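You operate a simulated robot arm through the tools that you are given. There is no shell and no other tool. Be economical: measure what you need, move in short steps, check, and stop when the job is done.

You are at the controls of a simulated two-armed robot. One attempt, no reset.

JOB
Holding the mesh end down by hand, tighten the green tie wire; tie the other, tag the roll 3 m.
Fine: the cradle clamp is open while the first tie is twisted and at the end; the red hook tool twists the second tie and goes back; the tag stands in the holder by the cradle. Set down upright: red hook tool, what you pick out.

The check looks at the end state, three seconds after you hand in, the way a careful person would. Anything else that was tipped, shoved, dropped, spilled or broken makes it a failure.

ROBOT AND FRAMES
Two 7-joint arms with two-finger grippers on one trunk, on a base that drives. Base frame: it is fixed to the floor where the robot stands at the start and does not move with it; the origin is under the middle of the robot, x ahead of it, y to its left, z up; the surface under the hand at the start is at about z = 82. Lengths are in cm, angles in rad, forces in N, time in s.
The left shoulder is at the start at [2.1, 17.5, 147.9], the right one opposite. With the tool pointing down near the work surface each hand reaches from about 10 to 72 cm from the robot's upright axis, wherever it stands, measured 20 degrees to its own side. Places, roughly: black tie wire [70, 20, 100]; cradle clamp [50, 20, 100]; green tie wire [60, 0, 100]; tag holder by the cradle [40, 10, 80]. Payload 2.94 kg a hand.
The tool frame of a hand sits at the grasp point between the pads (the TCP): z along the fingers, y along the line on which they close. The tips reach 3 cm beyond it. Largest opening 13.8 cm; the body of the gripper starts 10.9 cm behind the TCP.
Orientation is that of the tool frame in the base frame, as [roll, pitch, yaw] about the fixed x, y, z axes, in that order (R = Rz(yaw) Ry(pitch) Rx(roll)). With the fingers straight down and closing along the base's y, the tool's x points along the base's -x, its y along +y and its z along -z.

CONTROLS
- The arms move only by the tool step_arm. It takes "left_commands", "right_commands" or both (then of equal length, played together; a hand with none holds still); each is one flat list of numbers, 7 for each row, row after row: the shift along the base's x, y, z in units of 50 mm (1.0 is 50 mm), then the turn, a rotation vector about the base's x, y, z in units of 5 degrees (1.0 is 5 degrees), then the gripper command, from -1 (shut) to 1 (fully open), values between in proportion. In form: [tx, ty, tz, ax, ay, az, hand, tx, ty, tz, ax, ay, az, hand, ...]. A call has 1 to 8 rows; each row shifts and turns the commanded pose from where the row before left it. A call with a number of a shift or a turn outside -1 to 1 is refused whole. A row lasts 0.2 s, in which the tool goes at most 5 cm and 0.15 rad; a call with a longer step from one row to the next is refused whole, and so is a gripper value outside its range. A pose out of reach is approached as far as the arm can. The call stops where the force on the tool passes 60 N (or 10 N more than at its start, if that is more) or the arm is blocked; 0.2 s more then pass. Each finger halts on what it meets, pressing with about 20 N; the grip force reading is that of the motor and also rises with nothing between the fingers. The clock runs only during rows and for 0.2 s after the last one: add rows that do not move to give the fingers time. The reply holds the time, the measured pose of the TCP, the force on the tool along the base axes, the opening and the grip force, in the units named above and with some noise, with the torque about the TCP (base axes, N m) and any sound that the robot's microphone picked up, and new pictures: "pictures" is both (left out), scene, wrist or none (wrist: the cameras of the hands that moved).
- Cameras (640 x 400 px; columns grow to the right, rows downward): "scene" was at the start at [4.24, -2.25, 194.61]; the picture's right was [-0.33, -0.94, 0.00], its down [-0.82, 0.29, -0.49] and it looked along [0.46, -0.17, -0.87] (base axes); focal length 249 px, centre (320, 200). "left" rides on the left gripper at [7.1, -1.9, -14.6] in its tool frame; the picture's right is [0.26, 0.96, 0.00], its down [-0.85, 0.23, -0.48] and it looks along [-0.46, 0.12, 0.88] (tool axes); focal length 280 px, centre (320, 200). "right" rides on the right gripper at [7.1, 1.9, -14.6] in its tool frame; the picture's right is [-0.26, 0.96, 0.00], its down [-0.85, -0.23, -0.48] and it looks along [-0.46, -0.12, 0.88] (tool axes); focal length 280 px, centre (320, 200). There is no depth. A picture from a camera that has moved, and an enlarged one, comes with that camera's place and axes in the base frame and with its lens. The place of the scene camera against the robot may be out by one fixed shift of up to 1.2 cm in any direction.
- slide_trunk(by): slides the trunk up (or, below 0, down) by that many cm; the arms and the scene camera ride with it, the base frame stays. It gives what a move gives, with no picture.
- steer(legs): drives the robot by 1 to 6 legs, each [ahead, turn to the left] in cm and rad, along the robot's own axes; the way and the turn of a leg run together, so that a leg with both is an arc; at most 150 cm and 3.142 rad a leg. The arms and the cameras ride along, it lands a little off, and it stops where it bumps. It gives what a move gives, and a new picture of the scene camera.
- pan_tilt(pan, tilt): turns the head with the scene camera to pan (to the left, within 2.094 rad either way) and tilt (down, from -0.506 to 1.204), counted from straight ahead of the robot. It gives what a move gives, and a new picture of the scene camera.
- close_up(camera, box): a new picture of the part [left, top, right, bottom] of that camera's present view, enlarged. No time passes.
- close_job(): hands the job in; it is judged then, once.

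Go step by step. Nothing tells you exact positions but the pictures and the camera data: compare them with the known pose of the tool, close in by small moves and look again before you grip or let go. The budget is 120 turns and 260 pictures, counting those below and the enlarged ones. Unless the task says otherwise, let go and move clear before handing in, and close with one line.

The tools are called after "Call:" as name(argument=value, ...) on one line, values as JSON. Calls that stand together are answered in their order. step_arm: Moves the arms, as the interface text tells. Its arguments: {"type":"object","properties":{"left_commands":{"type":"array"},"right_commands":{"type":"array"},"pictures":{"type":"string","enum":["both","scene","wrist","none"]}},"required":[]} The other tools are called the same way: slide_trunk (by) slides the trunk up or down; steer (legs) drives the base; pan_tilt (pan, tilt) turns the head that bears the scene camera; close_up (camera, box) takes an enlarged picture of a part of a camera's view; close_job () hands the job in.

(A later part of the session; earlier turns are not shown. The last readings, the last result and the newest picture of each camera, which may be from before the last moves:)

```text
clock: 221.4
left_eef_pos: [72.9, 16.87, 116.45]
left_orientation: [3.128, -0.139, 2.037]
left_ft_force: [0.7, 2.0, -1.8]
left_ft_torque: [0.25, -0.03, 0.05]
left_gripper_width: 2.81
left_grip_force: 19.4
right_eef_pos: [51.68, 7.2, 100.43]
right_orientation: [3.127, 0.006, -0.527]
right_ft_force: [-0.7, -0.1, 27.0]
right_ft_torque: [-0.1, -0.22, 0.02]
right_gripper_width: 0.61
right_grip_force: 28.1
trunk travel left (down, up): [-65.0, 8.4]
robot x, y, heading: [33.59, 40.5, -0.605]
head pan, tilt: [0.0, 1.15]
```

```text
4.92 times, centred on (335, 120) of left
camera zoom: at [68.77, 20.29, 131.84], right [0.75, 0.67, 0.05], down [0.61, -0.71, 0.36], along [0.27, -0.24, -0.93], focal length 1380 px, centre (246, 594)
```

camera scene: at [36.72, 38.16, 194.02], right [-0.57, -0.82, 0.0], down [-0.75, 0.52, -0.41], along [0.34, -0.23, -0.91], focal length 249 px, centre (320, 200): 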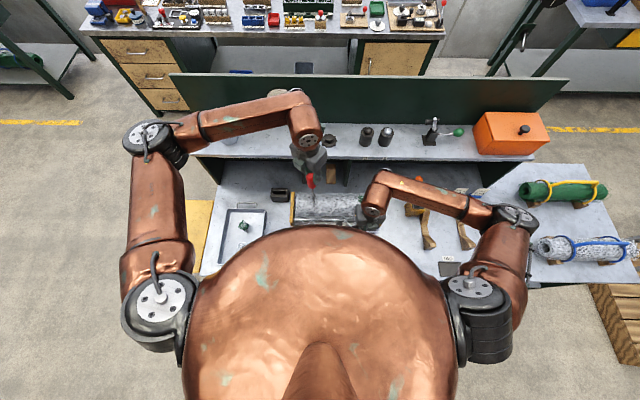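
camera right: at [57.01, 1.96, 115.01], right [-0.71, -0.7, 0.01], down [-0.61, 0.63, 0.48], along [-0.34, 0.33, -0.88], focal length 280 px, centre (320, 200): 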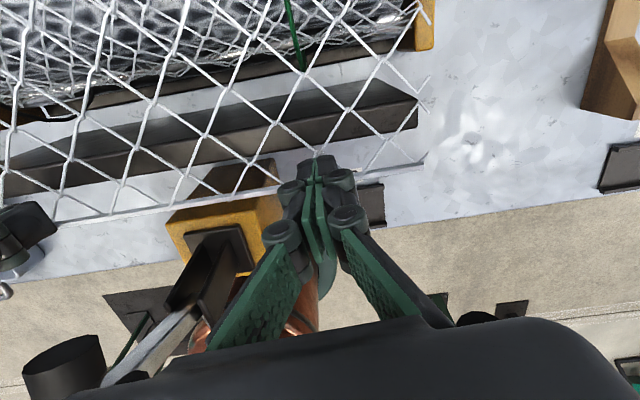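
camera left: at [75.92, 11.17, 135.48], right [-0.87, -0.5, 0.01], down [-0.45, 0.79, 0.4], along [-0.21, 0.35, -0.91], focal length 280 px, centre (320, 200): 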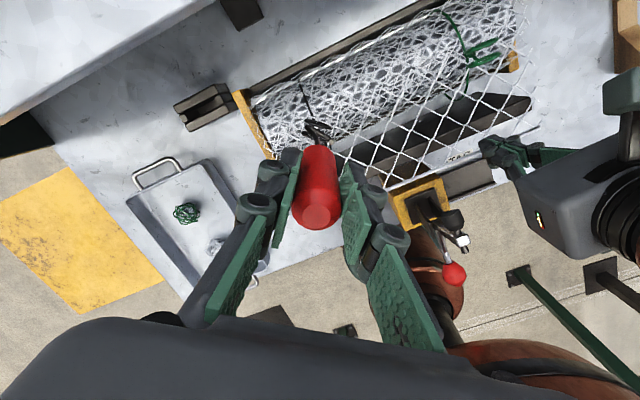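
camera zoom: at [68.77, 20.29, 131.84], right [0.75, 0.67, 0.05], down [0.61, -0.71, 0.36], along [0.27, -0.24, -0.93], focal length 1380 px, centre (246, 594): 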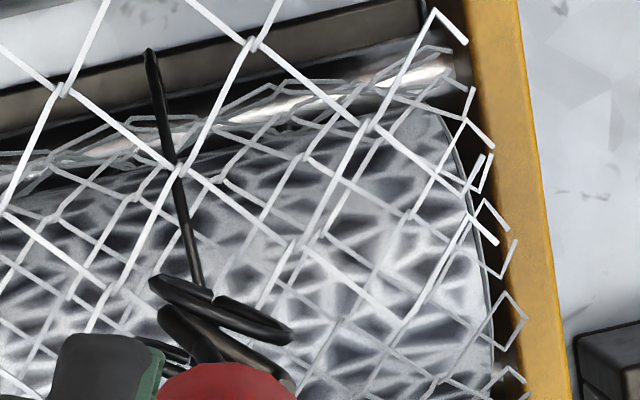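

Not yet tight at ~2 turns, though the slack is nearly gone. One more cycle.

Call:
step_arm(left_commands=[0, 0, 0, 0, 0, -1, -1, 0, 0, 0, 0, 0, -1, -1, 0, 0, 0.2, 0, 0, 0, -1, 0, 0, 0.25, 0, 0, 0, -1, 0, 0, 0.25, 0, 0, 0, -1, 0, 0, 0, 0, 0, 1, -1, 0, 0, 0, 0, 0, 1, -1, 0, 0, 0, 0, 0, 1, -1], pictures="none")

Call:
step_arm(left_commands=[0, 0, 0, 0, 0, 1, -1, 0, 0, 0, 0, 0, 1, -1, 0, 0, 0, 0, 0, 1, -1, 0, 0, 0, 0, 0, 1, -1, 0, 0, 0, 0, 0, 1, -1, 0, 0, 0, 0, 0, 1, -1, 0, 0, 0, 0, 0, 1, -1, 0, 0, 0, 0, 0, 1, -1], pictures="none")

Call:
step_arm(left_commands=[0, 0, 0, 0, 0, 1, -1, 0, 0, 0, 0, 0, 1, -1, 0, 0, 0, 0, 0, 1, -1, 0, 0, 0, 0, 0, 1, -1, 0, 0, 0, 0, 0, 1, -1, 0, 0, 0, 0, 0, 1, -1, 0, 0, 0, 0, 0, 1, -1, 0, 0, 0, 0, 0, 1, -1], pictures="none")

Call:
step_arm(left_commands=[0, 0, 0, 0, 0, 1, -1, 0, 0, 0, 0, 0, 1, -1, 0, 0, 0, 0, 0, 1, -1, 0, 0, 0, 0, 0, 1, -1, 0, 0, 0, 0, 0, 1, -1, 0, 0, 0, 0, 0, 1, -1, 0, 0, 0, 0, 0, 1, -1, 0, 0, 0, 0, 0, 1, -1], pictures="none")

Call:
step_arm(left_commands=[0, 0, -0.05, 0, 0, 1, -1, 0, 0, -0.05, 0, 0, 1, -1, 0, 0, -0.05, 0, 0, 1, -1, 0, 0, -0.05, 0, 0, 1, -1, 0, 0, -0.05, 0, 0, 1, -1, 0, 0, 0, 0, 0, 1, -1, 0, 0, 0, 0, 0, 1, -1, 0, 0, 0, 0, 0, 1, -1], pictures="none")

Call:
close_up(camera="scene", box=[305, 184, 321, 204])

Call:
close_up(camera="left", box=[280, 100, 360, 160])

```text
clock: 223.2
left_eef_pos: [73.02, 16.8, 119.91]
left_orientation: [3.128, -0.138, 2.128]
left_ft_force: [0.4, 1.0, -1.3]
left_ft_torque: [0.01, -0.01, -0.04]
left_gripper_width: 2.8
left_grip_force: 20.1
right_eef_pos: [51.59, 7.31, 100.43]
right_orientation: [3.126, 0.009, -0.525]
right_ft_force: [0.8, 0.5, 26.5]
right_ft_torque: [-0.13, -0.28, 0.01]
right_gripper_width: 0.64
right_grip_force: 28.1
trunk travel left (down, up): [-65.0, 8.4]
robot x, y, heading: [34.14, 40.55, -0.606]
head pan, tilt: [0.0, 1.15]
```

```text
clock: 225.1
left_eef_pos: [72.9, 16.85, 119.78]
left_orientation: [3.128, -0.139, 2.827]
left_ft_force: [0.9, 0.0, -0.2]
left_ft_torque: [-0.01, 0.01, 0.03]
left_gripper_width: 2.79
left_grip_force: 20.3
right_eef_pos: [51.7, 7.23, 100.49]
right_orientation: [3.126, 0.009, -0.527]
right_ft_force: [0.9, -0.4, 27.3]
right_ft_torque: [-0.11, -0.26, 0.02]
right_gripper_width: 0.61
right_grip_force: 28.2
trunk travel left (down, up): [-65.0, 8.4]
robot x, y, heading: [33.64, 40.17, -0.605]
head pan, tilt: [0.0, 1.15]
```

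```text
clock: 226.8
left_eef_pos: [72.97, 16.73, 119.92]
left_orientation: [3.129, -0.138, -2.759]
left_ft_force: [0.8, 0.0, -0.2]
left_ft_torque: [-0.01, 0.01, -0.03]
left_gripper_width: 2.78
left_grip_force: 20.0
right_eef_pos: [51.52, 7.19, 100.55]
right_orientation: [3.127, 0.008, -0.527]
right_ft_force: [1.1, 0.5, 27.1]
right_ft_torque: [-0.09, -0.24, 0.01]
right_gripper_width: 0.6
right_grip_force: 28.2
trunk travel left (down, up): [-65.0, 8.4]
robot x, y, heading: [33.16, 40.48, -0.606]
head pan, tilt: [0.0, 1.15]
```

```text
clock: 228.7
left_eef_pos: [72.91, 16.76, 119.87]
left_orientation: [3.13, -0.139, -2.058]
left_ft_force: [0.0, -1.4, -1.3]
left_ft_torque: [-0.02, 0.02, 0.0]
left_gripper_width: 2.78
left_grip_force: 19.9
right_eef_pos: [51.72, 7.3, 100.45]
right_orientation: [3.127, 0.007, -0.527]
right_ft_force: [0.0, -0.5, 26.6]
right_ft_torque: [-0.09, -0.3, 0.02]
right_gripper_width: 0.61
right_grip_force: 28.1
trunk travel left (down, up): [-65.0, 8.4]
robot x, y, heading: [33.63, 40.47, -0.607]
head pan, tilt: [0.0, 1.15]
```

```text
clock: 230.4
left_eef_pos: [72.98, 16.96, 118.59]
left_orientation: [3.131, -0.139, -1.36]
left_ft_force: [0.5, 0.8, -1.9]
left_ft_torque: [0.0, 0.02, -0.01]
left_gripper_width: 2.81
left_grip_force: 19.9
right_eef_pos: [51.7, 7.19, 100.47]
right_orientation: [3.126, 0.009, -0.529]
right_ft_force: [0.3, 0.6, 26.5]
right_ft_torque: [-0.08, -0.27, -0.03]
right_gripper_width: 0.64
right_grip_force: 28.4
trunk travel left (down, up): [-65.0, 8.4]
robot x, y, heading: [33.72, 40.27, -0.603]
head pan, tilt: [0.0, 1.15]
```

```text
16.00 times, centred on (313, 194) of scene
camera zoom: at [36.78, 38.05, 194.02], right [-0.57, -0.82, 0.0], down [-0.75, 0.52, -0.41], along [0.34, -0.23, -0.91], focal length 3980 px, centre (432, 296)
```

zoom: 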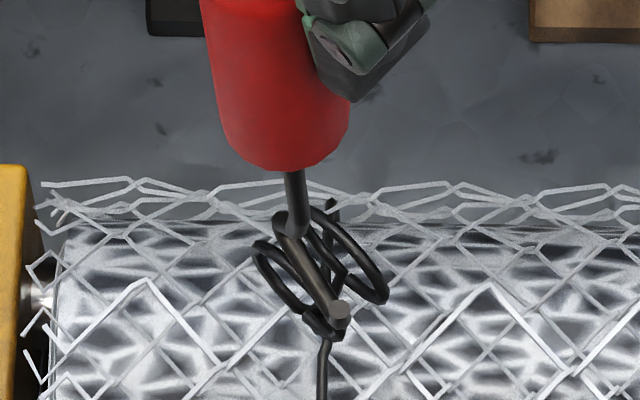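

```text
6.67 times, centred on (320, 130) of left
camera zoom: at [76.08, 12.37, 134.09], right [-0.89, -0.45, 0.05], down [-0.41, 0.84, 0.36], along [-0.2, 0.3, -0.93], focal length 1869 px, centre (320, 667)
```

zoom: 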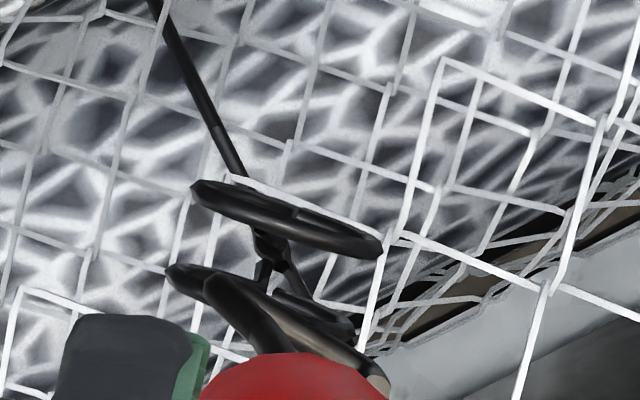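

I rotate +10°, correct the lean, and check.

Call:
step_arm(left_commands=[0, 0, 0, -0.505, -0.3, 0, -1, 0, 0, 0, 0, 0, 1, -1, 0, 0, 0, 0, 0, 1, -1], pictures="none")

Call:
close_up(camera="scene", box=[305, 184, 321, 204])

Call:
close_up(camera="left", box=[280, 100, 360, 160])

```text
clock: 231.2
left_eef_pos: [72.77, 16.83, 118.6]
left_orientation: [-3.138, -0.188, -1.191]
left_ft_force: [1.0, 0.5, -0.9]
left_ft_torque: [0.03, -0.02, 0.04]
left_gripper_width: 2.76
left_grip_force: 20.1
right_eef_pos: [51.74, 7.22, 100.46]
right_orientation: [3.126, 0.005, -0.527]
right_ft_force: [0.4, -0.3, 27.9]
right_ft_torque: [-0.09, -0.28, -0.01]
right_gripper_width: 0.58
right_grip_force: 28.3
trunk travel left (down, up): [-65.0, 8.4]
robot x, y, heading: [33.53, 40.17, -0.61]
head pan, tilt: [0.0, 1.15]
```

```text
16.00 times, centred on (313, 194) of scene
camera zoom: at [36.77, 38.06, 194.02], right [-0.57, -0.82, 0.0], down [-0.75, 0.52, -0.41], along [0.34, -0.23, -0.91], focal length 3980 px, centre (432, 296)
```

zoom: 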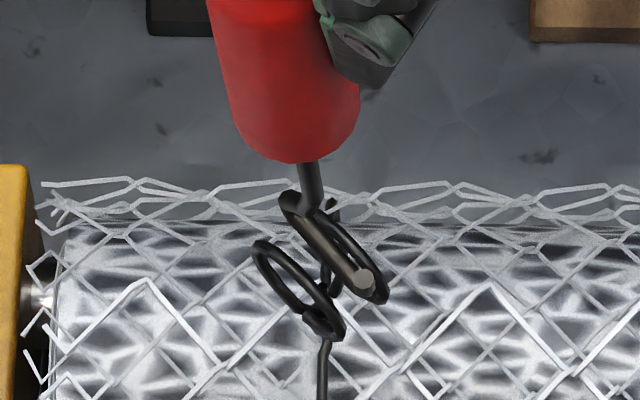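

```text
6.67 times, centred on (320, 130) of left
camera zoom: at [76.23, 13.59, 134.36], right [-0.8, -0.6, 0.05], down [-0.56, 0.77, 0.31], along [-0.22, 0.22, -0.95], focal length 1869 px, centre (320, 667)
```

zoom: 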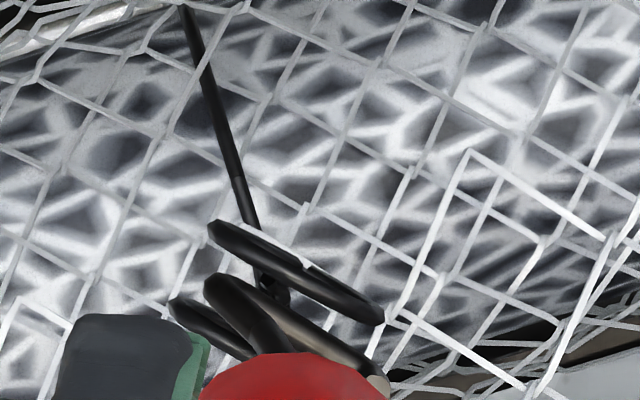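

Aligned. Insert and sweep in short runs, watching torque.

Call:
step_arm(left_commands=[0, 0, -0.17, 0, 0, 0, -1, 0, 0, -0.16, 0, 0, 0, -1, 0, 0, -0.12, 0, 0, 0, -1, 0, 0, 0, 0, 0, -1, -1, 0, 0, 0, 0, 0, -1, -1, 0, 0, 0, 0, 0, -1, -1, 0, 0, 0, 0, 0, -1, -1, 0, 0, 0, 0, 0, -1, -1], pictures="none")

Call:
step_arm(left_commands=[0, 0, 0, 0, 0, -1, -1, 0, 0, 0, 0, 0, -1, -1, 0, 0, 0, 0, 0, -1, -1, 0, 0, 0, 0, 0, -1, -1, 0, 0, 0, 0, 0, -1, -1, 0, 0, 0, 0, 0, -1, -1], pictures="none")

Call:
close_up(camera="scene", box=[305, 184, 321, 204])

Call:
step_arm(left_commands=[0, 0, 0, 0, 0, -1, -1, 0, 0, 0, 0, 0, -1, -1, 0, 0, 0, 0, 0, -1, -1, 0, 0, 0, 0, 0, -1, -1, 0, 0, 0, 0, 0, -1, -1, 0, 0, 0, 0, 0, -1, -1], pictures="none")

Call:
close_up(camera="scene", box=[305, 184, 321, 204])

```text
clock: 233.1
left_eef_pos: [72.93, 16.86, 116.35]
left_orientation: [-3.139, -0.188, -1.629]
left_ft_force: [0.1, 3.7, -2.8]
left_ft_torque: [0.67, -0.04, 0.09]
left_gripper_width: 2.76
left_grip_force: 20.2
right_eef_pos: [51.62, 7.17, 100.5]
right_orientation: [3.125, 0.009, -0.525]
right_ft_force: [0.2, -2.0, 26.3]
right_ft_torque: [-0.14, -0.25, 0.0]
right_gripper_width: 0.59
right_grip_force: 28.5
trunk travel left (down, up): [-65.0, 8.4]
robot x, y, heading: [33.83, 40.19, -0.607]
head pan, tilt: [0.0, 1.15]
```

```text
clock: 234.4
left_eef_pos: [72.92, 16.84, 116.19]
left_orientation: [-3.138, -0.187, -2.152]
left_ft_force: [0.9, 0.9, -0.4]
left_ft_torque: [0.13, -0.25, 0.04]
left_gripper_width: 2.81
left_grip_force: 20.0
right_eef_pos: [51.71, 7.26, 100.56]
right_orientation: [3.125, 0.009, -0.526]
right_ft_force: [-0.3, -1.9, 27.9]
right_ft_torque: [-0.14, -0.26, -0.05]
right_gripper_width: 0.59
right_grip_force: 28.8
trunk travel left (down, up): [-65.0, 8.4]
robot x, y, heading: [33.58, 40.19, -0.607]
head pan, tilt: [0.0, 1.15]
```

```text
16.00 times, centred on (313, 194) of scene
camera zoom: at [36.79, 38.05, 194.02], right [-0.57, -0.82, 0.0], down [-0.75, 0.52, -0.41], along [0.34, -0.23, -0.91], focal length 3980 px, centre (432, 296)
```

zoom: 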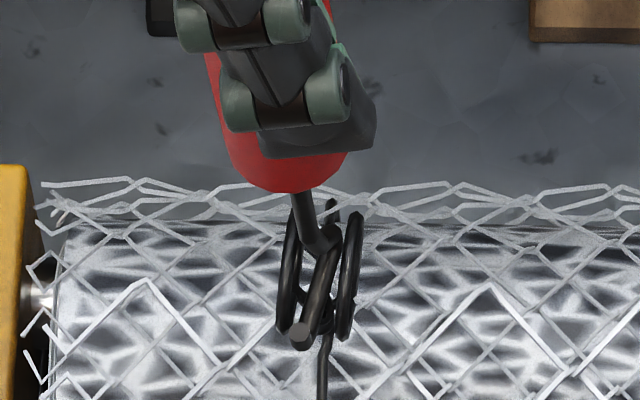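

```text
clock: 235.8
left_eef_pos: [72.89, 16.63, 116.27]
left_orientation: [-3.137, -0.185, -2.678]
left_ft_force: [2.4, 0.9, -2.1]
left_ft_torque: [0.19, -0.46, 0.05]
left_gripper_width: 2.8
left_grip_force: 20.1
right_eef_pos: [51.63, 7.21, 100.4]
right_orientation: [3.126, 0.012, -0.525]
right_ft_force: [-1.6, -1.8, 28.8]
right_ft_torque: [-0.11, -0.21, -0.07]
right_gripper_width: 0.6
right_grip_force: 28.5
trunk travel left (down, up): [-65.0, 8.4]
robot x, y, heading: [33.96, 40.11, -0.603]
head pan, tilt: [0.0, 1.15]
```

```text
16.00 times, centred on (313, 194) of scene
camera zoom: at [36.8, 38.05, 194.02], right [-0.57, -0.82, 0.0], down [-0.75, 0.52, -0.41], along [0.34, -0.23, -0.91], focal length 3980 px, centre (432, 296)
```

zoom: 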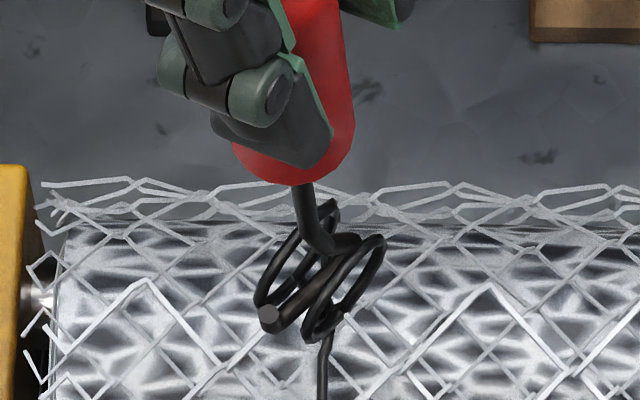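

Still turning easily at ~2.3 turns; I continue.

Call:
step_arm(left_commands=[0, 0, 0, 0, 0, -1, -1, 0, 0, 0, 0, 0, -1, -1, 0, 0, 0, 0, 0, -1, -1, 0, 0, 0, 0, 0, -1, -1, 0, 0, 0, 0, 0, -1, -1, 0, 0, 0, 0, 0, -1, -1], pictures="none")

Call:
step_arm(left_commands=[0, 0, 0, 0, 0, -1, -1, 0, 0, 0, 0, 0, -1, -1, 0, 0, 0, 0, 0, -1, -1, 0, 0, 0, 0, 0, -1, -1, 0, 0, 0, 0, 0, -1, -1, 0, 0, 0, 0, 0, -1, -1], pictures="none")

Call:
step_arm(left_commands=[0, 0, 0, 0, 0, -1, -1, 0, 0, 0, 0, 0, -1, -1, 0, 0, 0, 0, 0, -1, -1, 0, 0, 0, 0, 0, -1, -1, 0, 0, 0, 0, 0, -1, -1, 0, 0, 0, 0, 0, -1, -1], pictures="none")

Call:
close_up(camera="scene", box=[305, 184, 321, 204])

```text
clock: 237.2
left_eef_pos: [72.98, 16.75, 116.27]
left_orientation: [-3.137, -0.187, 3.085]
left_ft_force: [5.1, -0.7, -0.7]
left_ft_torque: [-0.08, -0.68, 0.1]
left_gripper_width: 2.81
left_grip_force: 20.1
right_eef_pos: [51.65, 7.21, 100.33]
right_orientation: [3.127, 0.009, -0.527]
right_ft_force: [-2.7, 0.1, 28.6]
right_ft_torque: [-0.13, -0.2, -0.04]
right_gripper_width: 0.58
right_grip_force: 28.4
trunk travel left (down, up): [-65.0, 8.4]
robot x, y, heading: [33.52, 40.2, -0.609]
head pan, tilt: [0.0, 1.15]
```

```text
clock: 238.7
left_eef_pos: [72.99, 16.82, 116.38]
left_orientation: [-3.134, -0.19, 2.558]
left_ft_force: [-2.0, -0.1, -2.3]
left_ft_torque: [-0.03, 0.25, 0.34]
left_gripper_width: 2.85
left_grip_force: 19.9
right_eef_pos: [51.63, 7.17, 100.43]
right_orientation: [3.127, 0.007, -0.528]
right_ft_force: [-0.6, 0.9, 27.4]
right_ft_torque: [-0.1, -0.22, 0.02]
right_gripper_width: 0.6
right_grip_force: 28.3
trunk travel left (down, up): [-65.0, 8.4]
robot x, y, heading: [33.72, 40.22, -0.608]
head pan, tilt: [0.0, 1.15]
```

```text
clock: 240.1
left_eef_pos: [72.95, 16.87, 116.38]
left_orientation: [-3.138, -0.187, 2.037]
left_ft_force: [0.4, 0.5, 0.7]
left_ft_torque: [-0.06, -0.05, 0.27]
left_gripper_width: 2.81
left_grip_force: 20.1
right_eef_pos: [51.71, 7.18, 100.52]
right_orientation: [3.126, 0.008, -0.526]
right_ft_force: [0.7, 1.1, 26.2]
right_ft_torque: [-0.08, -0.25, 0.06]
right_gripper_width: 0.61
right_grip_force: 28.9
trunk travel left (down, up): [-65.0, 8.4]
robot x, y, heading: [33.88, 40.02, -0.606]
head pan, tilt: [0.0, 1.15]
```

```text
16.00 times, centred on (313, 194) of scene
camera zoom: at [36.77, 38.05, 194.02], right [-0.57, -0.82, 0.0], down [-0.75, 0.52, -0.41], along [0.34, -0.23, -0.91], focal length 3980 px, centre (432, 296)
```

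zoom: 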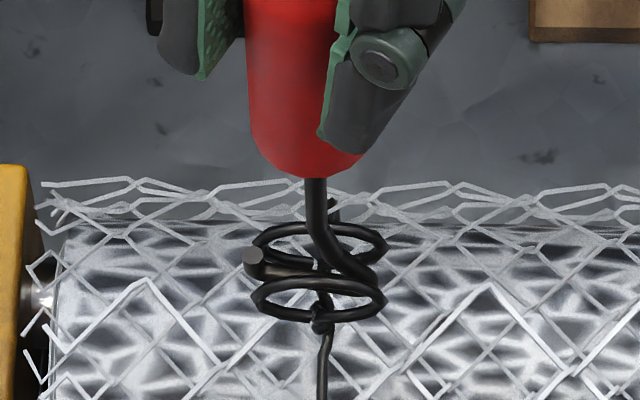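

Torque jumped and the loops stopped at 2.5 turns while the handle began slipping: the black tie is tight. I lift the hook out and inspect, then carry it to its stand.

Call:
step_arm(left_commands=[0, 0, 0, 0, 0, 0.6, -1, 0, 0, 0.2, 0, 0, 0, -1, 0, 0, 0.3, 0, 0, 0, -1, 0, 0, 0.4, 0, 0, 0, -1, 0, 0, 0.4, 0, 0, 0, -1], pictures="none")

Call:
close_up(camera="scene", box=[300, 170, 340, 210])

Call:
step_arm(left_commands=[0.656, 0.323, 0.1, 0, 0, 0, -1, 0.656, 0.323, 0, 0, 0, 0, -1, 0.656, 0.323, 0, 0, 0, 0, -1, 0.656, 0.323, 0, 0, 0, 0, -1, 0.656, 0.323, 0, 0, 0, 0, -1], pictures="both")

Call:
close_up(camera="scene", box=[250, 150, 310, 210])

Call:
close_up(camera="left", box=[250, 60, 410, 160])

```text
clock: 241.2
left_eef_pos: [72.8, 16.73, 123.1]
left_orientation: [-3.139, -0.186, 2.091]
left_ft_force: [0.3, -0.9, -0.4]
left_ft_torque: [0.01, 0.04, -0.02]
left_gripper_width: 2.8
left_grip_force: 19.9
right_eef_pos: [51.64, 7.23, 100.4]
right_orientation: [3.125, 0.006, -0.527]
right_ft_force: [0.4, 1.5, 26.7]
right_ft_torque: [-0.1, -0.29, 0.03]
right_gripper_width: 0.6
right_grip_force: 28.1
trunk travel left (down, up): [-65.0, 8.4]
robot x, y, heading: [33.78, 39.97, -0.605]
head pan, tilt: [0.0, 1.15]
```

```text
10.00 times, centred on (320, 190) of scene
camera zoom: at [36.78, 38.07, 194.02], right [-0.57, -0.82, 0.0], down [-0.75, 0.52, -0.41], along [0.34, -0.23, -0.91], focal length 2487 px, centre (320, 300)
```

zoom: 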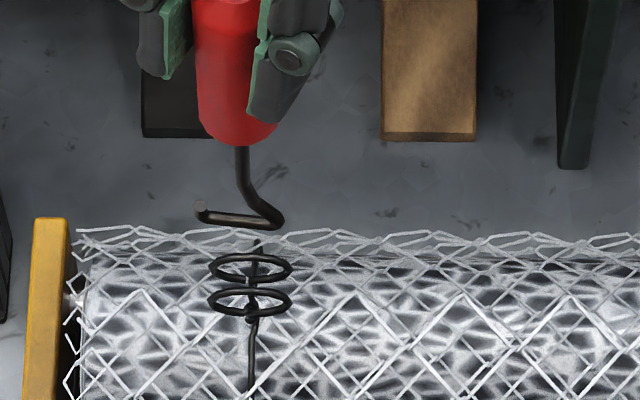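

```text
clock: 242.4
left_eef_pos: [89.55, 24.88, 123.22]
left_orientation: [-3.137, -0.185, 2.089]
left_ft_force: [0.6, 0.0, -2.5]
left_ft_torque: [0.01, 0.03, 0.02]
left_gripper_width: 2.8
left_grip_force: 19.7
right_eef_pos: [51.69, 7.16, 100.47]
right_orientation: [3.123, 0.009, -0.529]
right_ft_force: [-0.7, -1.3, 26.9]
right_ft_torque: [-0.13, -0.27, 0.11]
right_gripper_width: 0.62
right_grip_force: 28.2
trunk travel left (down, up): [-65.0, 8.4]
robot x, y, heading: [33.5, 40.25, -0.601]
head pan, tilt: [0.0, 1.15]
camera scene: at [36.88, 38.17, 194.02], right [-0.57, -0.82, 0.0], down [-0.75, 0.52, -0.41], along [0.34, -0.23, -0.91], focal length 249 px, centre (320, 200)
camera left: at [85.72, 27.54, 139.04], right [0.71, 0.7, 0.04], down [0.66, -0.69, 0.31], along [0.25, -0.19, -0.95], focal length 280 px, centre (320, 200)
```

scene: 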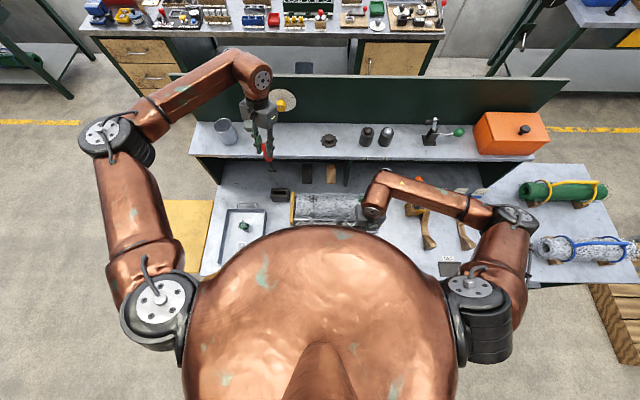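
left: 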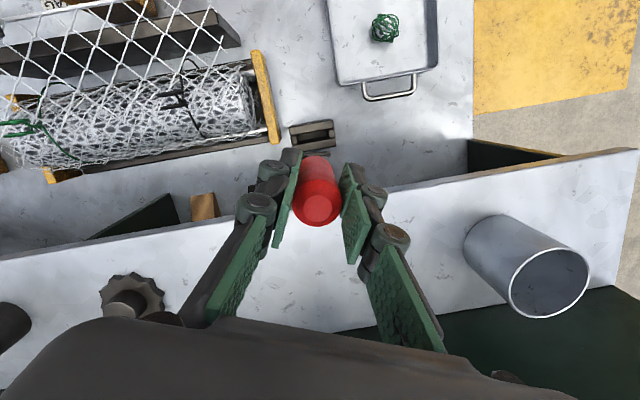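

```text
6.67 times, centred on (280, 180) of scene
camera zoom: at [36.88, 38.17, 194.02], right [-0.57, -0.82, 0.0], down [-0.75, 0.52, -0.41], along [0.34, -0.23, -0.91], focal length 1658 px, centre (587, 333)
```

zoom: 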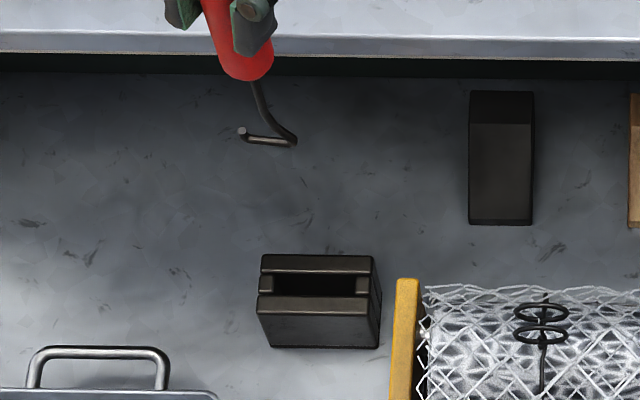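

```text
4.00 times, centred on (330, 110) of left
camera zoom: at [85.72, 27.54, 139.04], right [0.71, 0.7, 0.04], down [0.66, -0.69, 0.31], along [0.25, -0.19, -0.95], focal length 1122 px, centre (280, 560)
```

zoom: 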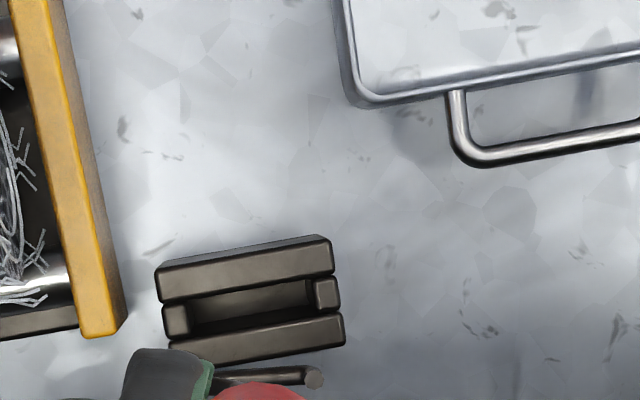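

Black tie is knotted neatly. The prong is nearly parallel to the stand's slot; I rotate +10°, shift ~1 cm and lower to just above the stand for a closer check.

Call:
step_arm(left_commands=[-0.084, 0.046, -0.6, 0, 0, 1, -1, -0.084, 0.046, -0.6, 0, 0, 1, -1, 0, 0, -0.6, 0, 0, 0, -1, 0, 0, -0.6, 0, 0, 0, -1], pictures="none")

Call:
close_up(camera="scene", box=[260, 170, 300, 210])

Call:
close_up(camera="left", box=[250, 60, 410, 160])

```text
clock: 243.4
left_eef_pos: [88.68, 25.04, 111.58]
left_orientation: [-3.137, -0.186, 2.264]
left_ft_force: [0.5, 0.6, -1.1]
left_ft_torque: [0.02, 0.04, -0.02]
left_gripper_width: 2.78
left_grip_force: 20.4
right_eef_pos: [51.61, 7.16, 100.49]
right_orientation: [3.126, 0.01, -0.527]
right_ft_force: [-0.1, -0.9, 26.9]
right_ft_torque: [-0.13, -0.23, -0.13]
right_gripper_width: 0.58
right_grip_force: 28.4
trunk travel left (down, up): [-65.0, 8.4]
robot x, y, heading: [33.89, 40.28, -0.605]
head pan, tilt: [0.0, 1.15]
```

```text
10.00 times, centred on (280, 190) of scene
camera zoom: at [36.81, 38.06, 194.02], right [-0.57, -0.82, 0.0], down [-0.75, 0.52, -0.41], along [0.34, -0.23, -0.91], focal length 2487 px, centre (720, 300)
```

zoom: 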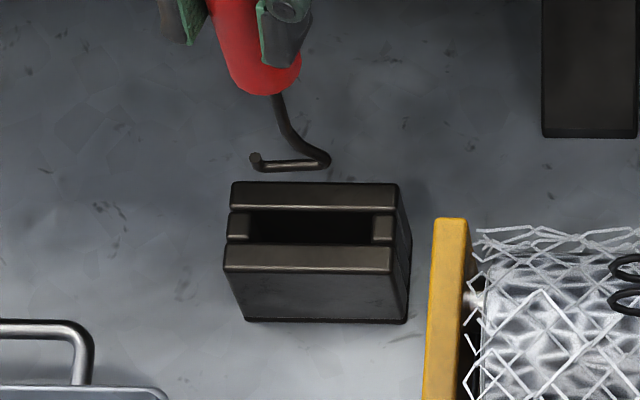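

```text
4.00 times, centred on (330, 110) of left
camera zoom: at [84.52, 27.11, 127.2], right [0.58, 0.82, 0.04], down [0.77, -0.56, 0.31], along [0.28, -0.14, -0.95], focal length 1122 px, centre (280, 560)
```

zoom: 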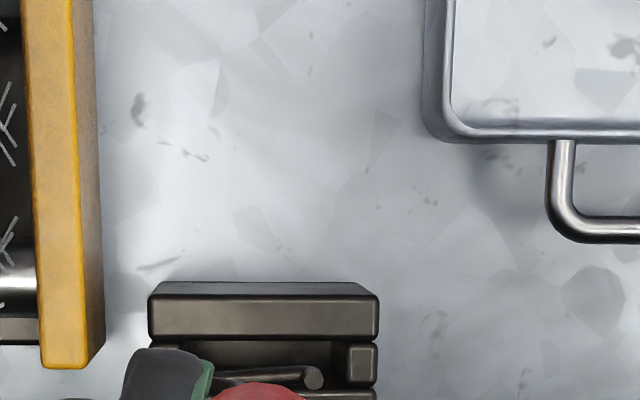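

The prong is parallel and within ~2 mm of the slot. I lower it into the slot in stages.

Call:
step_arm(left_commands=[-0.02, 0.014, -0.4, 0, 0, 0, -1, 0, 0, -0.4, 0, 0, 0, -1, 0, 0, -0.4, 0, 0, 0, -1], pictures="none")

Call:
close_up(camera="scene", box=[260, 170, 300, 210])

Call:
close_up(camera="left", box=[250, 90, 410, 190])

```text
clock: 244.2
left_eef_pos: [88.45, 25.54, 105.42]
left_orientation: [-3.138, -0.186, 2.266]
left_ft_force: [-0.6, 0.6, -1.5]
left_ft_torque: [0.01, 0.0, -0.02]
left_gripper_width: 2.79
left_grip_force: 20.5
right_eef_pos: [51.59, 7.2, 100.51]
right_orientation: [3.127, 0.01, -0.529]
right_ft_force: [-0.2, -0.5, 27.0]
right_ft_torque: [-0.11, -0.25, 0.03]
right_gripper_width: 0.59
right_grip_force: 28.2
trunk travel left (down, up): [-65.0, 8.4]
robot x, y, heading: [33.87, 40.25, -0.601]
head pan, tilt: [0.0, 1.15]
```

```text
10.00 times, centred on (280, 190) of scene
camera zoom: at [36.8, 38.07, 194.02], right [-0.57, -0.82, 0.0], down [-0.75, 0.52, -0.41], along [0.34, -0.23, -0.91], focal length 2487 px, centre (720, 300)
```

zoom: 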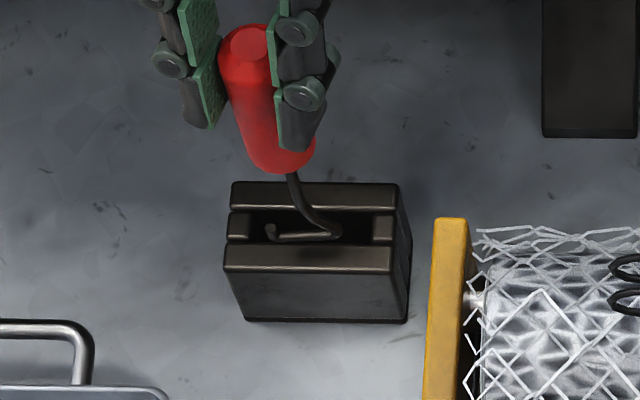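

```text
4.00 times, centred on (330, 140) of left
camera zoom: at [84.27, 27.62, 121.12], right [0.58, 0.82, 0.04], down [0.77, -0.56, 0.31], along [0.28, -0.14, -0.95], focal length 1122 px, centre (280, 440)
```

zoom: 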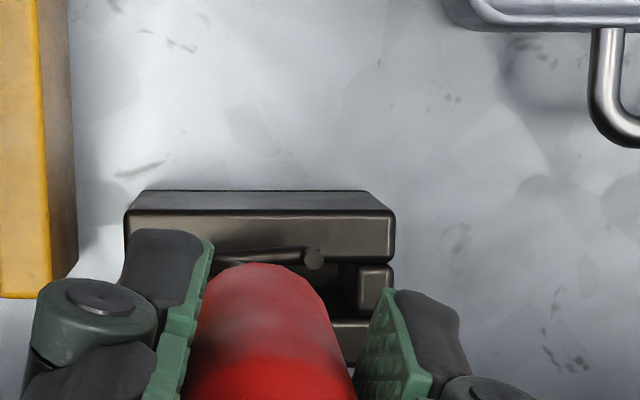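

The prong sits a bit toward the front bar. I shift 0.6 cm back and look again.

Call:
step_arm(left_commands=[0.1, -0.07, 0.1, 0, 0, 0, -1, 0, 0, 0, 0, 0, 0, -1], pictures="none")

Call:
close_up(camera="scene", box=[268, 182, 292, 206])

Call:
close_up(camera="left", box=[270, 120, 360, 175])

```text
clock: 244.8
left_eef_pos: [88.87, 25.2, 106.0]
left_orientation: [-3.137, -0.185, 2.265]
left_ft_force: [0.3, 0.1, -0.8]
left_ft_torque: [0.03, 0.03, 0.03]
left_gripper_width: 2.79
left_grip_force: 19.5
right_eef_pos: [51.69, 7.25, 100.36]
right_orientation: [3.125, 0.009, -0.528]
right_ft_force: [0.0, 0.1, 26.5]
right_ft_torque: [-0.07, -0.22, 0.05]
right_gripper_width: 0.63
right_grip_force: 28.8
trunk travel left (down, up): [-65.0, 8.4]
robot x, y, heading: [33.85, 40.48, -0.606]
head pan, tilt: [0.0, 1.15]
```

```text
16.00 times, centred on (280, 194) of scene
camera zoom: at [36.78, 38.07, 194.02], right [-0.57, -0.82, 0.0], down [-0.75, 0.52, -0.41], along [0.34, -0.23, -0.91], focal length 3980 px, centre (960, 296)
```

zoom: 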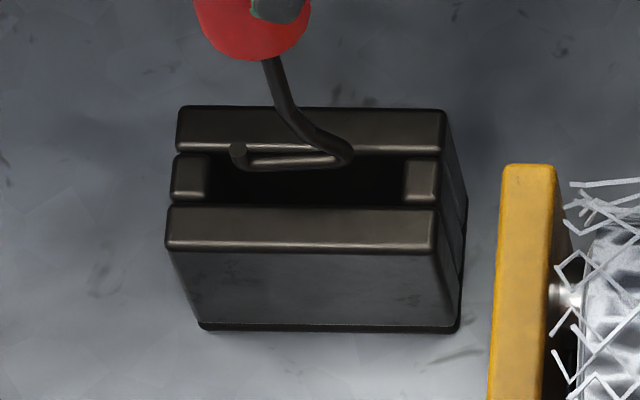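

```text
7.11 times, centred on (315, 148) of left
camera zoom: at [84.9, 27.25, 121.66], right [0.58, 0.82, 0.04], down [0.77, -0.56, 0.31], along [0.28, -0.14, -0.95], focal length 1994 px, centre (356, 573)
```

zoom: 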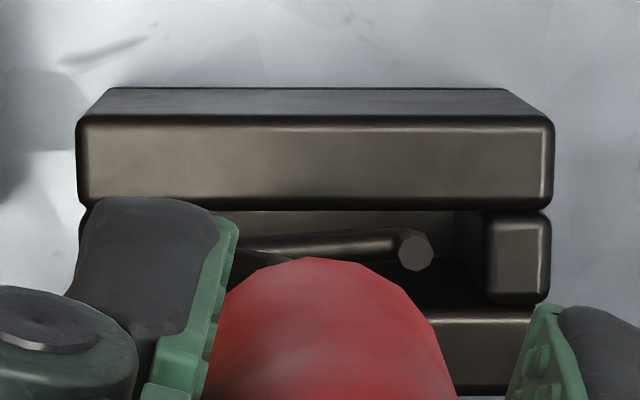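

Now centred in the slot. I lower in small steps watching force.

Call:
step_arm(left_commands=[0.016, -0.011, -0.3, 0, 0, 0, -1, 0, 0, -0.3, 0, 0, 0, -1], pictures="none")

Call:
close_up(camera="scene", box=[268, 182, 292, 206])

Call:
close_up(camera="left", box=[270, 120, 360, 175])

```text
clock: 245.4
left_eef_pos: [89.0, 25.0, 103.01]
left_orientation: [-3.138, -0.185, 2.264]
left_ft_force: [0.7, -1.7, 16.9]
left_ft_torque: [-0.05, -0.29, -0.02]
left_gripper_width: 2.84
left_grip_force: 20.3
right_eef_pos: [51.66, 7.18, 100.51]
right_orientation: [3.127, 0.006, -0.526]
right_ft_force: [2.2, 1.5, 24.7]
right_ft_torque: [-0.11, -0.27, -0.04]
right_gripper_width: 0.59
right_grip_force: 28.7
trunk travel left (down, up): [-65.0, 8.4]
robot x, y, heading: [33.5, 40.51, -0.609]
head pan, tilt: [0.0, 1.15]
```

```text
16.00 times, centred on (280, 194) of scene
camera zoom: at [36.72, 38.0, 194.03], right [-0.57, -0.82, 0.0], down [-0.75, 0.52, -0.41], along [0.34, -0.23, -0.91], focal length 3980 px, centre (960, 296)
```

zoom: 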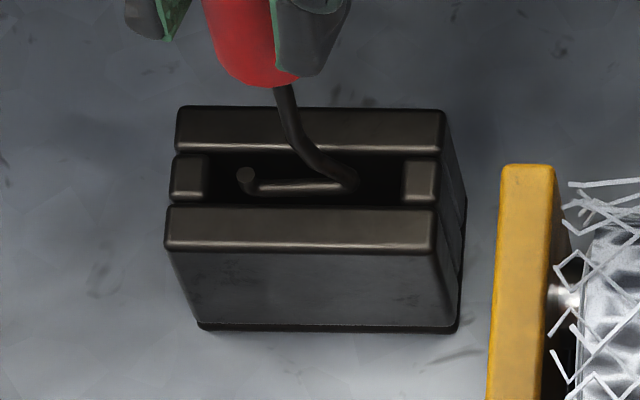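

```text
7.11 times, centred on (315, 148) of left
camera zoom: at [84.84, 27.09, 118.6], right [0.58, 0.82, 0.04], down [0.77, -0.56, 0.31], along [0.28, -0.15, -0.95], focal length 1994 px, centre (356, 573)
```

zoom: 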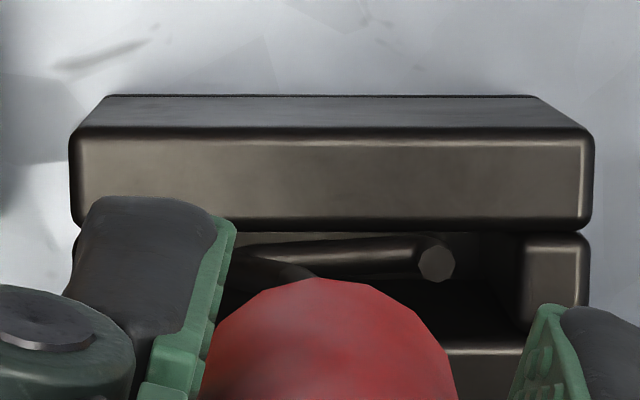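

Contact came from the tip on the front bar's edge (slot is slightly further back and the prong is ~5° skewed). I raise 1 cm, rotate −5°, shift 0.45 cm back, and look.

Call:
step_arm(left_commands=[0, 0, 0.2, 0, 0, 0, -1, 0.074, -0.051, 0, 0, 0, -1, -1, 0, 0, 0, 0, 0, 0, -1], pictures="none")

Call:
close_up(camera="scene", box=[268, 182, 292, 206])

Call:
close_up(camera="left", box=[270, 120, 360, 175])

```text
clock: 246.2
left_eef_pos: [89.4, 24.88, 103.87]
left_orientation: [-3.139, -0.186, 2.178]
left_ft_force: [0.3, 0.0, -1.7]
left_ft_torque: [0.02, 0.02, 0.0]
left_gripper_width: 2.82
left_grip_force: 20.5
right_eef_pos: [51.57, 7.25, 100.4]
right_orientation: [3.127, 0.009, -0.527]
right_ft_force: [1.0, 0.0, 27.6]
right_ft_torque: [-0.11, -0.27, 0.01]
right_gripper_width: 0.6
right_grip_force: 28.5
trunk travel left (down, up): [-65.0, 8.4]
robot x, y, heading: [33.87, 40.6, -0.603]
head pan, tilt: [0.0, 1.15]
```

```text
16.00 times, centred on (280, 194) of scene
camera zoom: at [36.79, 38.08, 194.02], right [-0.57, -0.82, 0.0], down [-0.75, 0.52, -0.41], along [0.34, -0.23, -0.91], focal length 3980 px, centre (960, 296)
```

zoom: 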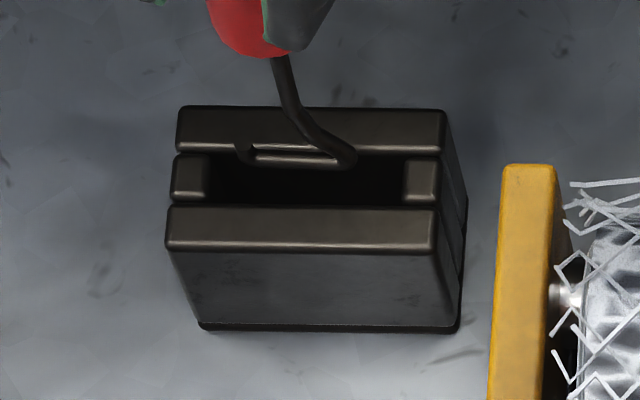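

```text
7.11 times, centred on (315, 148) of left
camera zoom: at [85.43, 27.2, 119.51], right [0.65, 0.76, 0.05], down [0.72, -0.63, 0.31], along [0.26, -0.17, -0.95], focal length 1994 px, centre (356, 573)
```

zoom: 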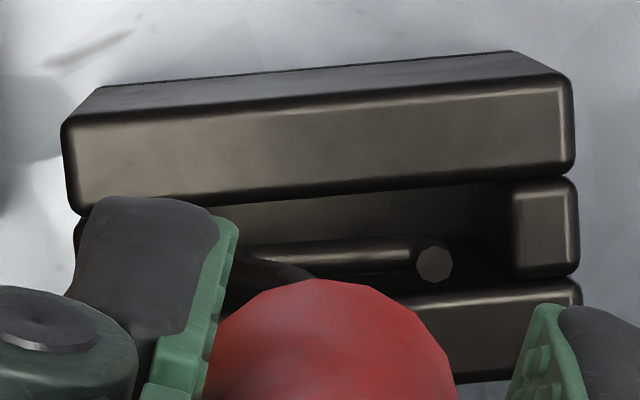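

Centred; I trim yaw +3° and lower again.

Call:
step_arm(left_commands=[0, 0, -0.15, 0, 0, 0.65, -1, 0, 0, -0.2, 0, 0, 0, -1, 0, 0, -0.2, 0, 0, 0, -1], pictures="none")

Call:
close_up(camera="scene", box=[268, 182, 292, 206])

Call:
close_up(camera="left", box=[270, 120, 360, 175])

```text
clock: 247.1
left_eef_pos: [89.42, 24.74, 101.74]
left_orientation: [-3.139, -0.18, 2.238]
left_ft_force: [-1.7, 12.7, 38.1]
left_ft_torque: [-2.05, -1.96, 0.44]
left_gripper_width: 2.81
left_grip_force: 20.1
right_eef_pos: [51.6, 7.19, 100.38]
right_orientation: [3.128, 0.006, -0.529]
right_ft_force: [6.8, -2.2, 12.9]
right_ft_torque: [-0.04, -0.26, 0.02]
right_gripper_width: 0.6
right_grip_force: 28.7
trunk travel left (down, up): [-65.0, 8.4]
robot x, y, heading: [34.16, 40.31, -0.609]
head pan, tilt: [0.0, 1.15]
```

```text
16.00 times, centred on (280, 194) of scene
camera zoom: at [36.49, 38.24, 194.06], right [-0.57, -0.82, 0.0], down [-0.75, 0.52, -0.41], along [0.34, -0.23, -0.91], focal length 3980 px, centre (960, 296)
```

zoom: 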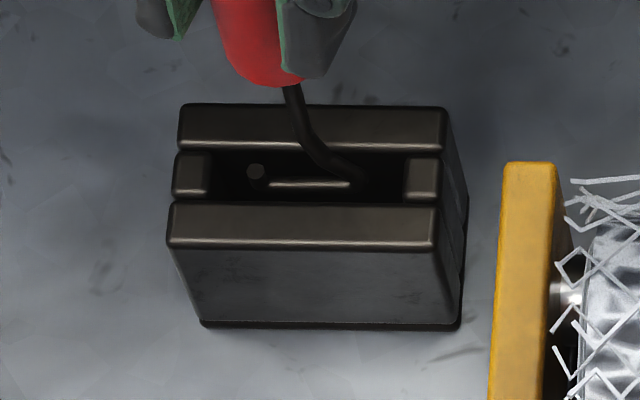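

```text
7.11 times, centred on (315, 148) of left
camera zoom: at [85.3, 27.02, 117.34], right [0.6, 0.8, 0.04], down [0.75, -0.58, 0.32], along [0.28, -0.16, -0.95], focal length 1994 px, centre (356, 573)
```

zoom: 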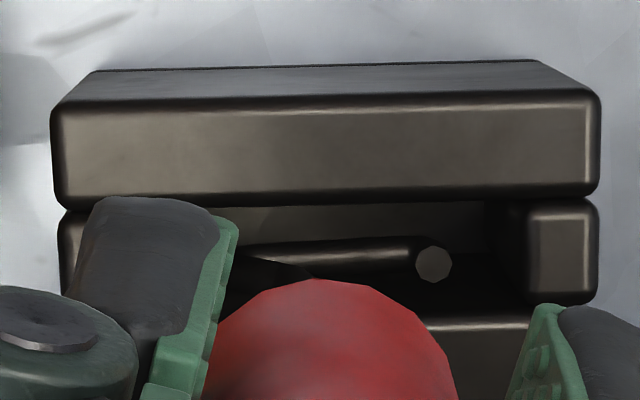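

That contact was the leaning gripper body touching the shelf, not the hook. I rise clear, level the hand, and will straighten the tool in the grip by gently pressing its shaft against the fixed shelf edge.

Call:
step_arm(left_commands=[-0.1, 0.07, 0.3, 0, 0, 0, -1, 0, 0, 0.8, 0, 0, 0, -1, 0, 0, 0.8, 0, 0, 0, -1, 0, 0, 0.9, 0, 0, 0, -1, 0, 0, 0.9, 0, 0, 0, -1, -0.3, 0.21, 0.4, -0.83, -0.66, 0, -1, -0.3, 0.21, 0, -0.83, -0.66, 0, -1], pictures="both")

Call:
close_up(camera="scene", box=[230, 110, 330, 210])

```text
clock: 248.7
left_eef_pos: [85.75, 27.22, 121.72]
left_orientation: [-3.139, 0.0, 2.232]
left_ft_force: [0.4, 0.6, -0.2]
left_ft_torque: [0.02, -0.02, 0.0]
left_gripper_width: 2.81
left_grip_force: 19.6
right_eef_pos: [51.53, 7.21, 100.39]
right_orientation: [3.126, 0.008, -0.529]
right_ft_force: [-5.4, 0.5, 25.6]
right_ft_torque: [-0.09, -0.12, -0.03]
right_gripper_width: 0.6
right_grip_force: 29.3
trunk travel left (down, up): [-65.0, 8.4]
robot x, y, heading: [33.81, 40.15, -0.613]
head pan, tilt: [0.0, 1.15]
camera scene: at [36.65, 38.15, 194.02], right [-0.57, -0.82, 0.0], down [-0.75, 0.52, -0.41], along [0.34, -0.23, -0.91], focal length 249 px, centre (320, 200)
camera left: at [79.91, 31.61, 136.37], right [0.6, 0.8, 0.0], down [0.7, -0.53, 0.48], along [0.38, -0.29, -0.88], focal length 280 px, centre (320, 200)
```

scene: 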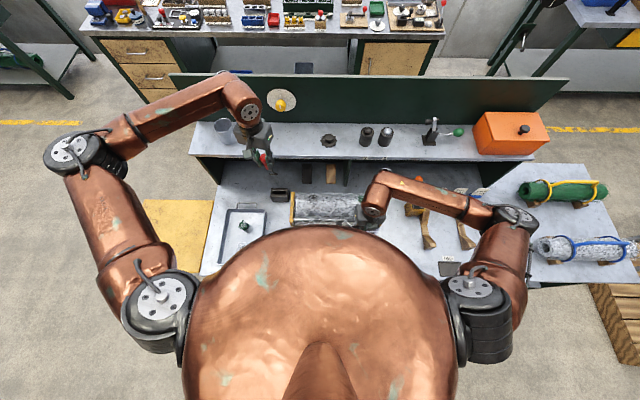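
left: 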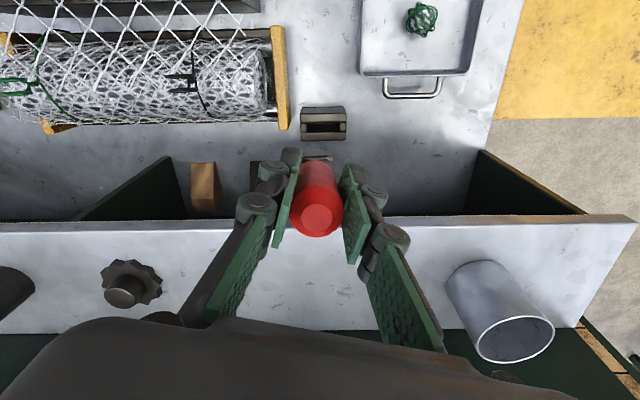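

```text
4.00 times, centred on (280, 160) of scene
camera zoom: at [36.65, 38.15, 194.02], right [-0.57, -0.82, 0.0], down [-0.75, 0.52, -0.41], along [0.34, -0.23, -0.91], focal length 995 px, centre (480, 360)
```

zoom: 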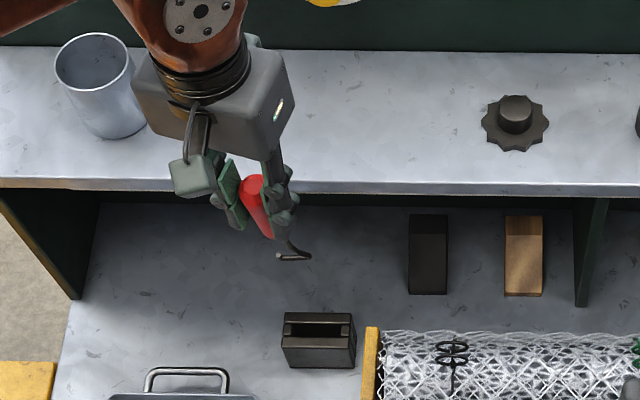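

The hand is level and the tool leans back ~10° in it. I move the shaft gently against the shelf's front edge to straighten it.

Call:
step_arm(left_commands=[0.41, -0.285, 0, 0, 0, 0, -1, 0.41, -0.285, 0, 0, 0, 0, -1, 0.082, -0.057, 0, 0, 0, 0, -1, 0.082, -0.057, 0, 0, 0, 0, -1], pictures="wrist")

Call:
close_up(camera="scene", box=[250, 130, 310, 190])

```text
clock: 249.7
left_eef_pos: [90.68, 23.73, 121.77]
left_orientation: [-3.139, -0.002, 2.235]
left_ft_force: [0.4, -0.1, -1.5]
left_ft_torque: [0.05, 0.01, -0.03]
left_gripper_width: 2.81
left_grip_force: 19.6
right_eef_pos: [51.45, 7.15, 100.39]
right_orientation: [3.128, 0.009, -0.527]
right_ft_force: [-7.0, 2.7, 25.4]
right_ft_torque: [-0.01, -0.09, -0.01]
right_gripper_width: 0.6
right_grip_force: 28.3
trunk travel left (down, up): [-65.0, 8.4]
robot x, y, heading: [33.7, 40.38, -0.609]
head pan, tilt: [0.0, 1.15]
camera left: at [84.92, 28.08, 136.26], right [0.6, 0.8, 0.0], down [0.71, -0.53, 0.47], along [0.38, -0.29, -0.88], focal length 280 px, centre (320, 200)
```

left: 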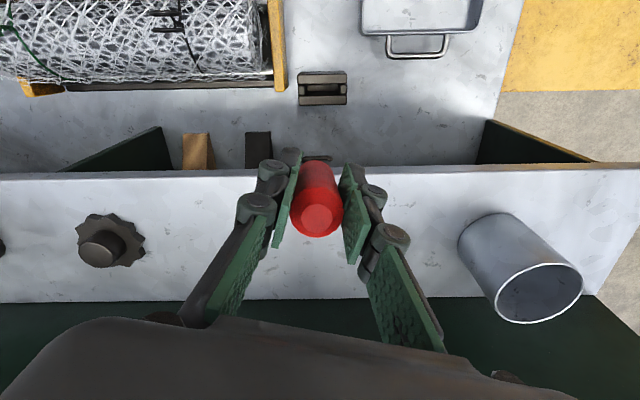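

```text
6.67 times, centred on (280, 160) of scene
camera zoom: at [36.7, 38.04, 194.02], right [-0.57, -0.82, 0.0], down [-0.75, 0.52, -0.41], along [0.34, -0.23, -0.91], focal length 1658 px, centre (587, 467)
```

zoom: 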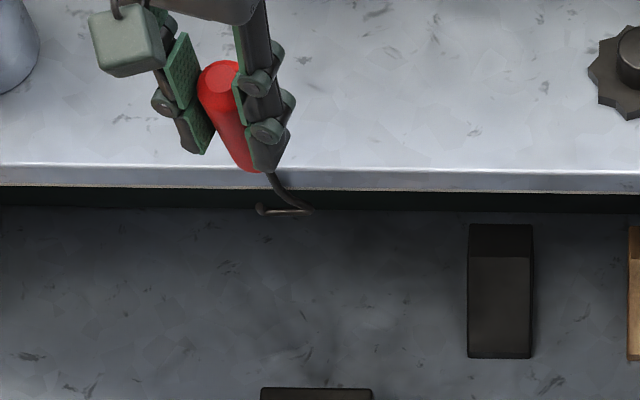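

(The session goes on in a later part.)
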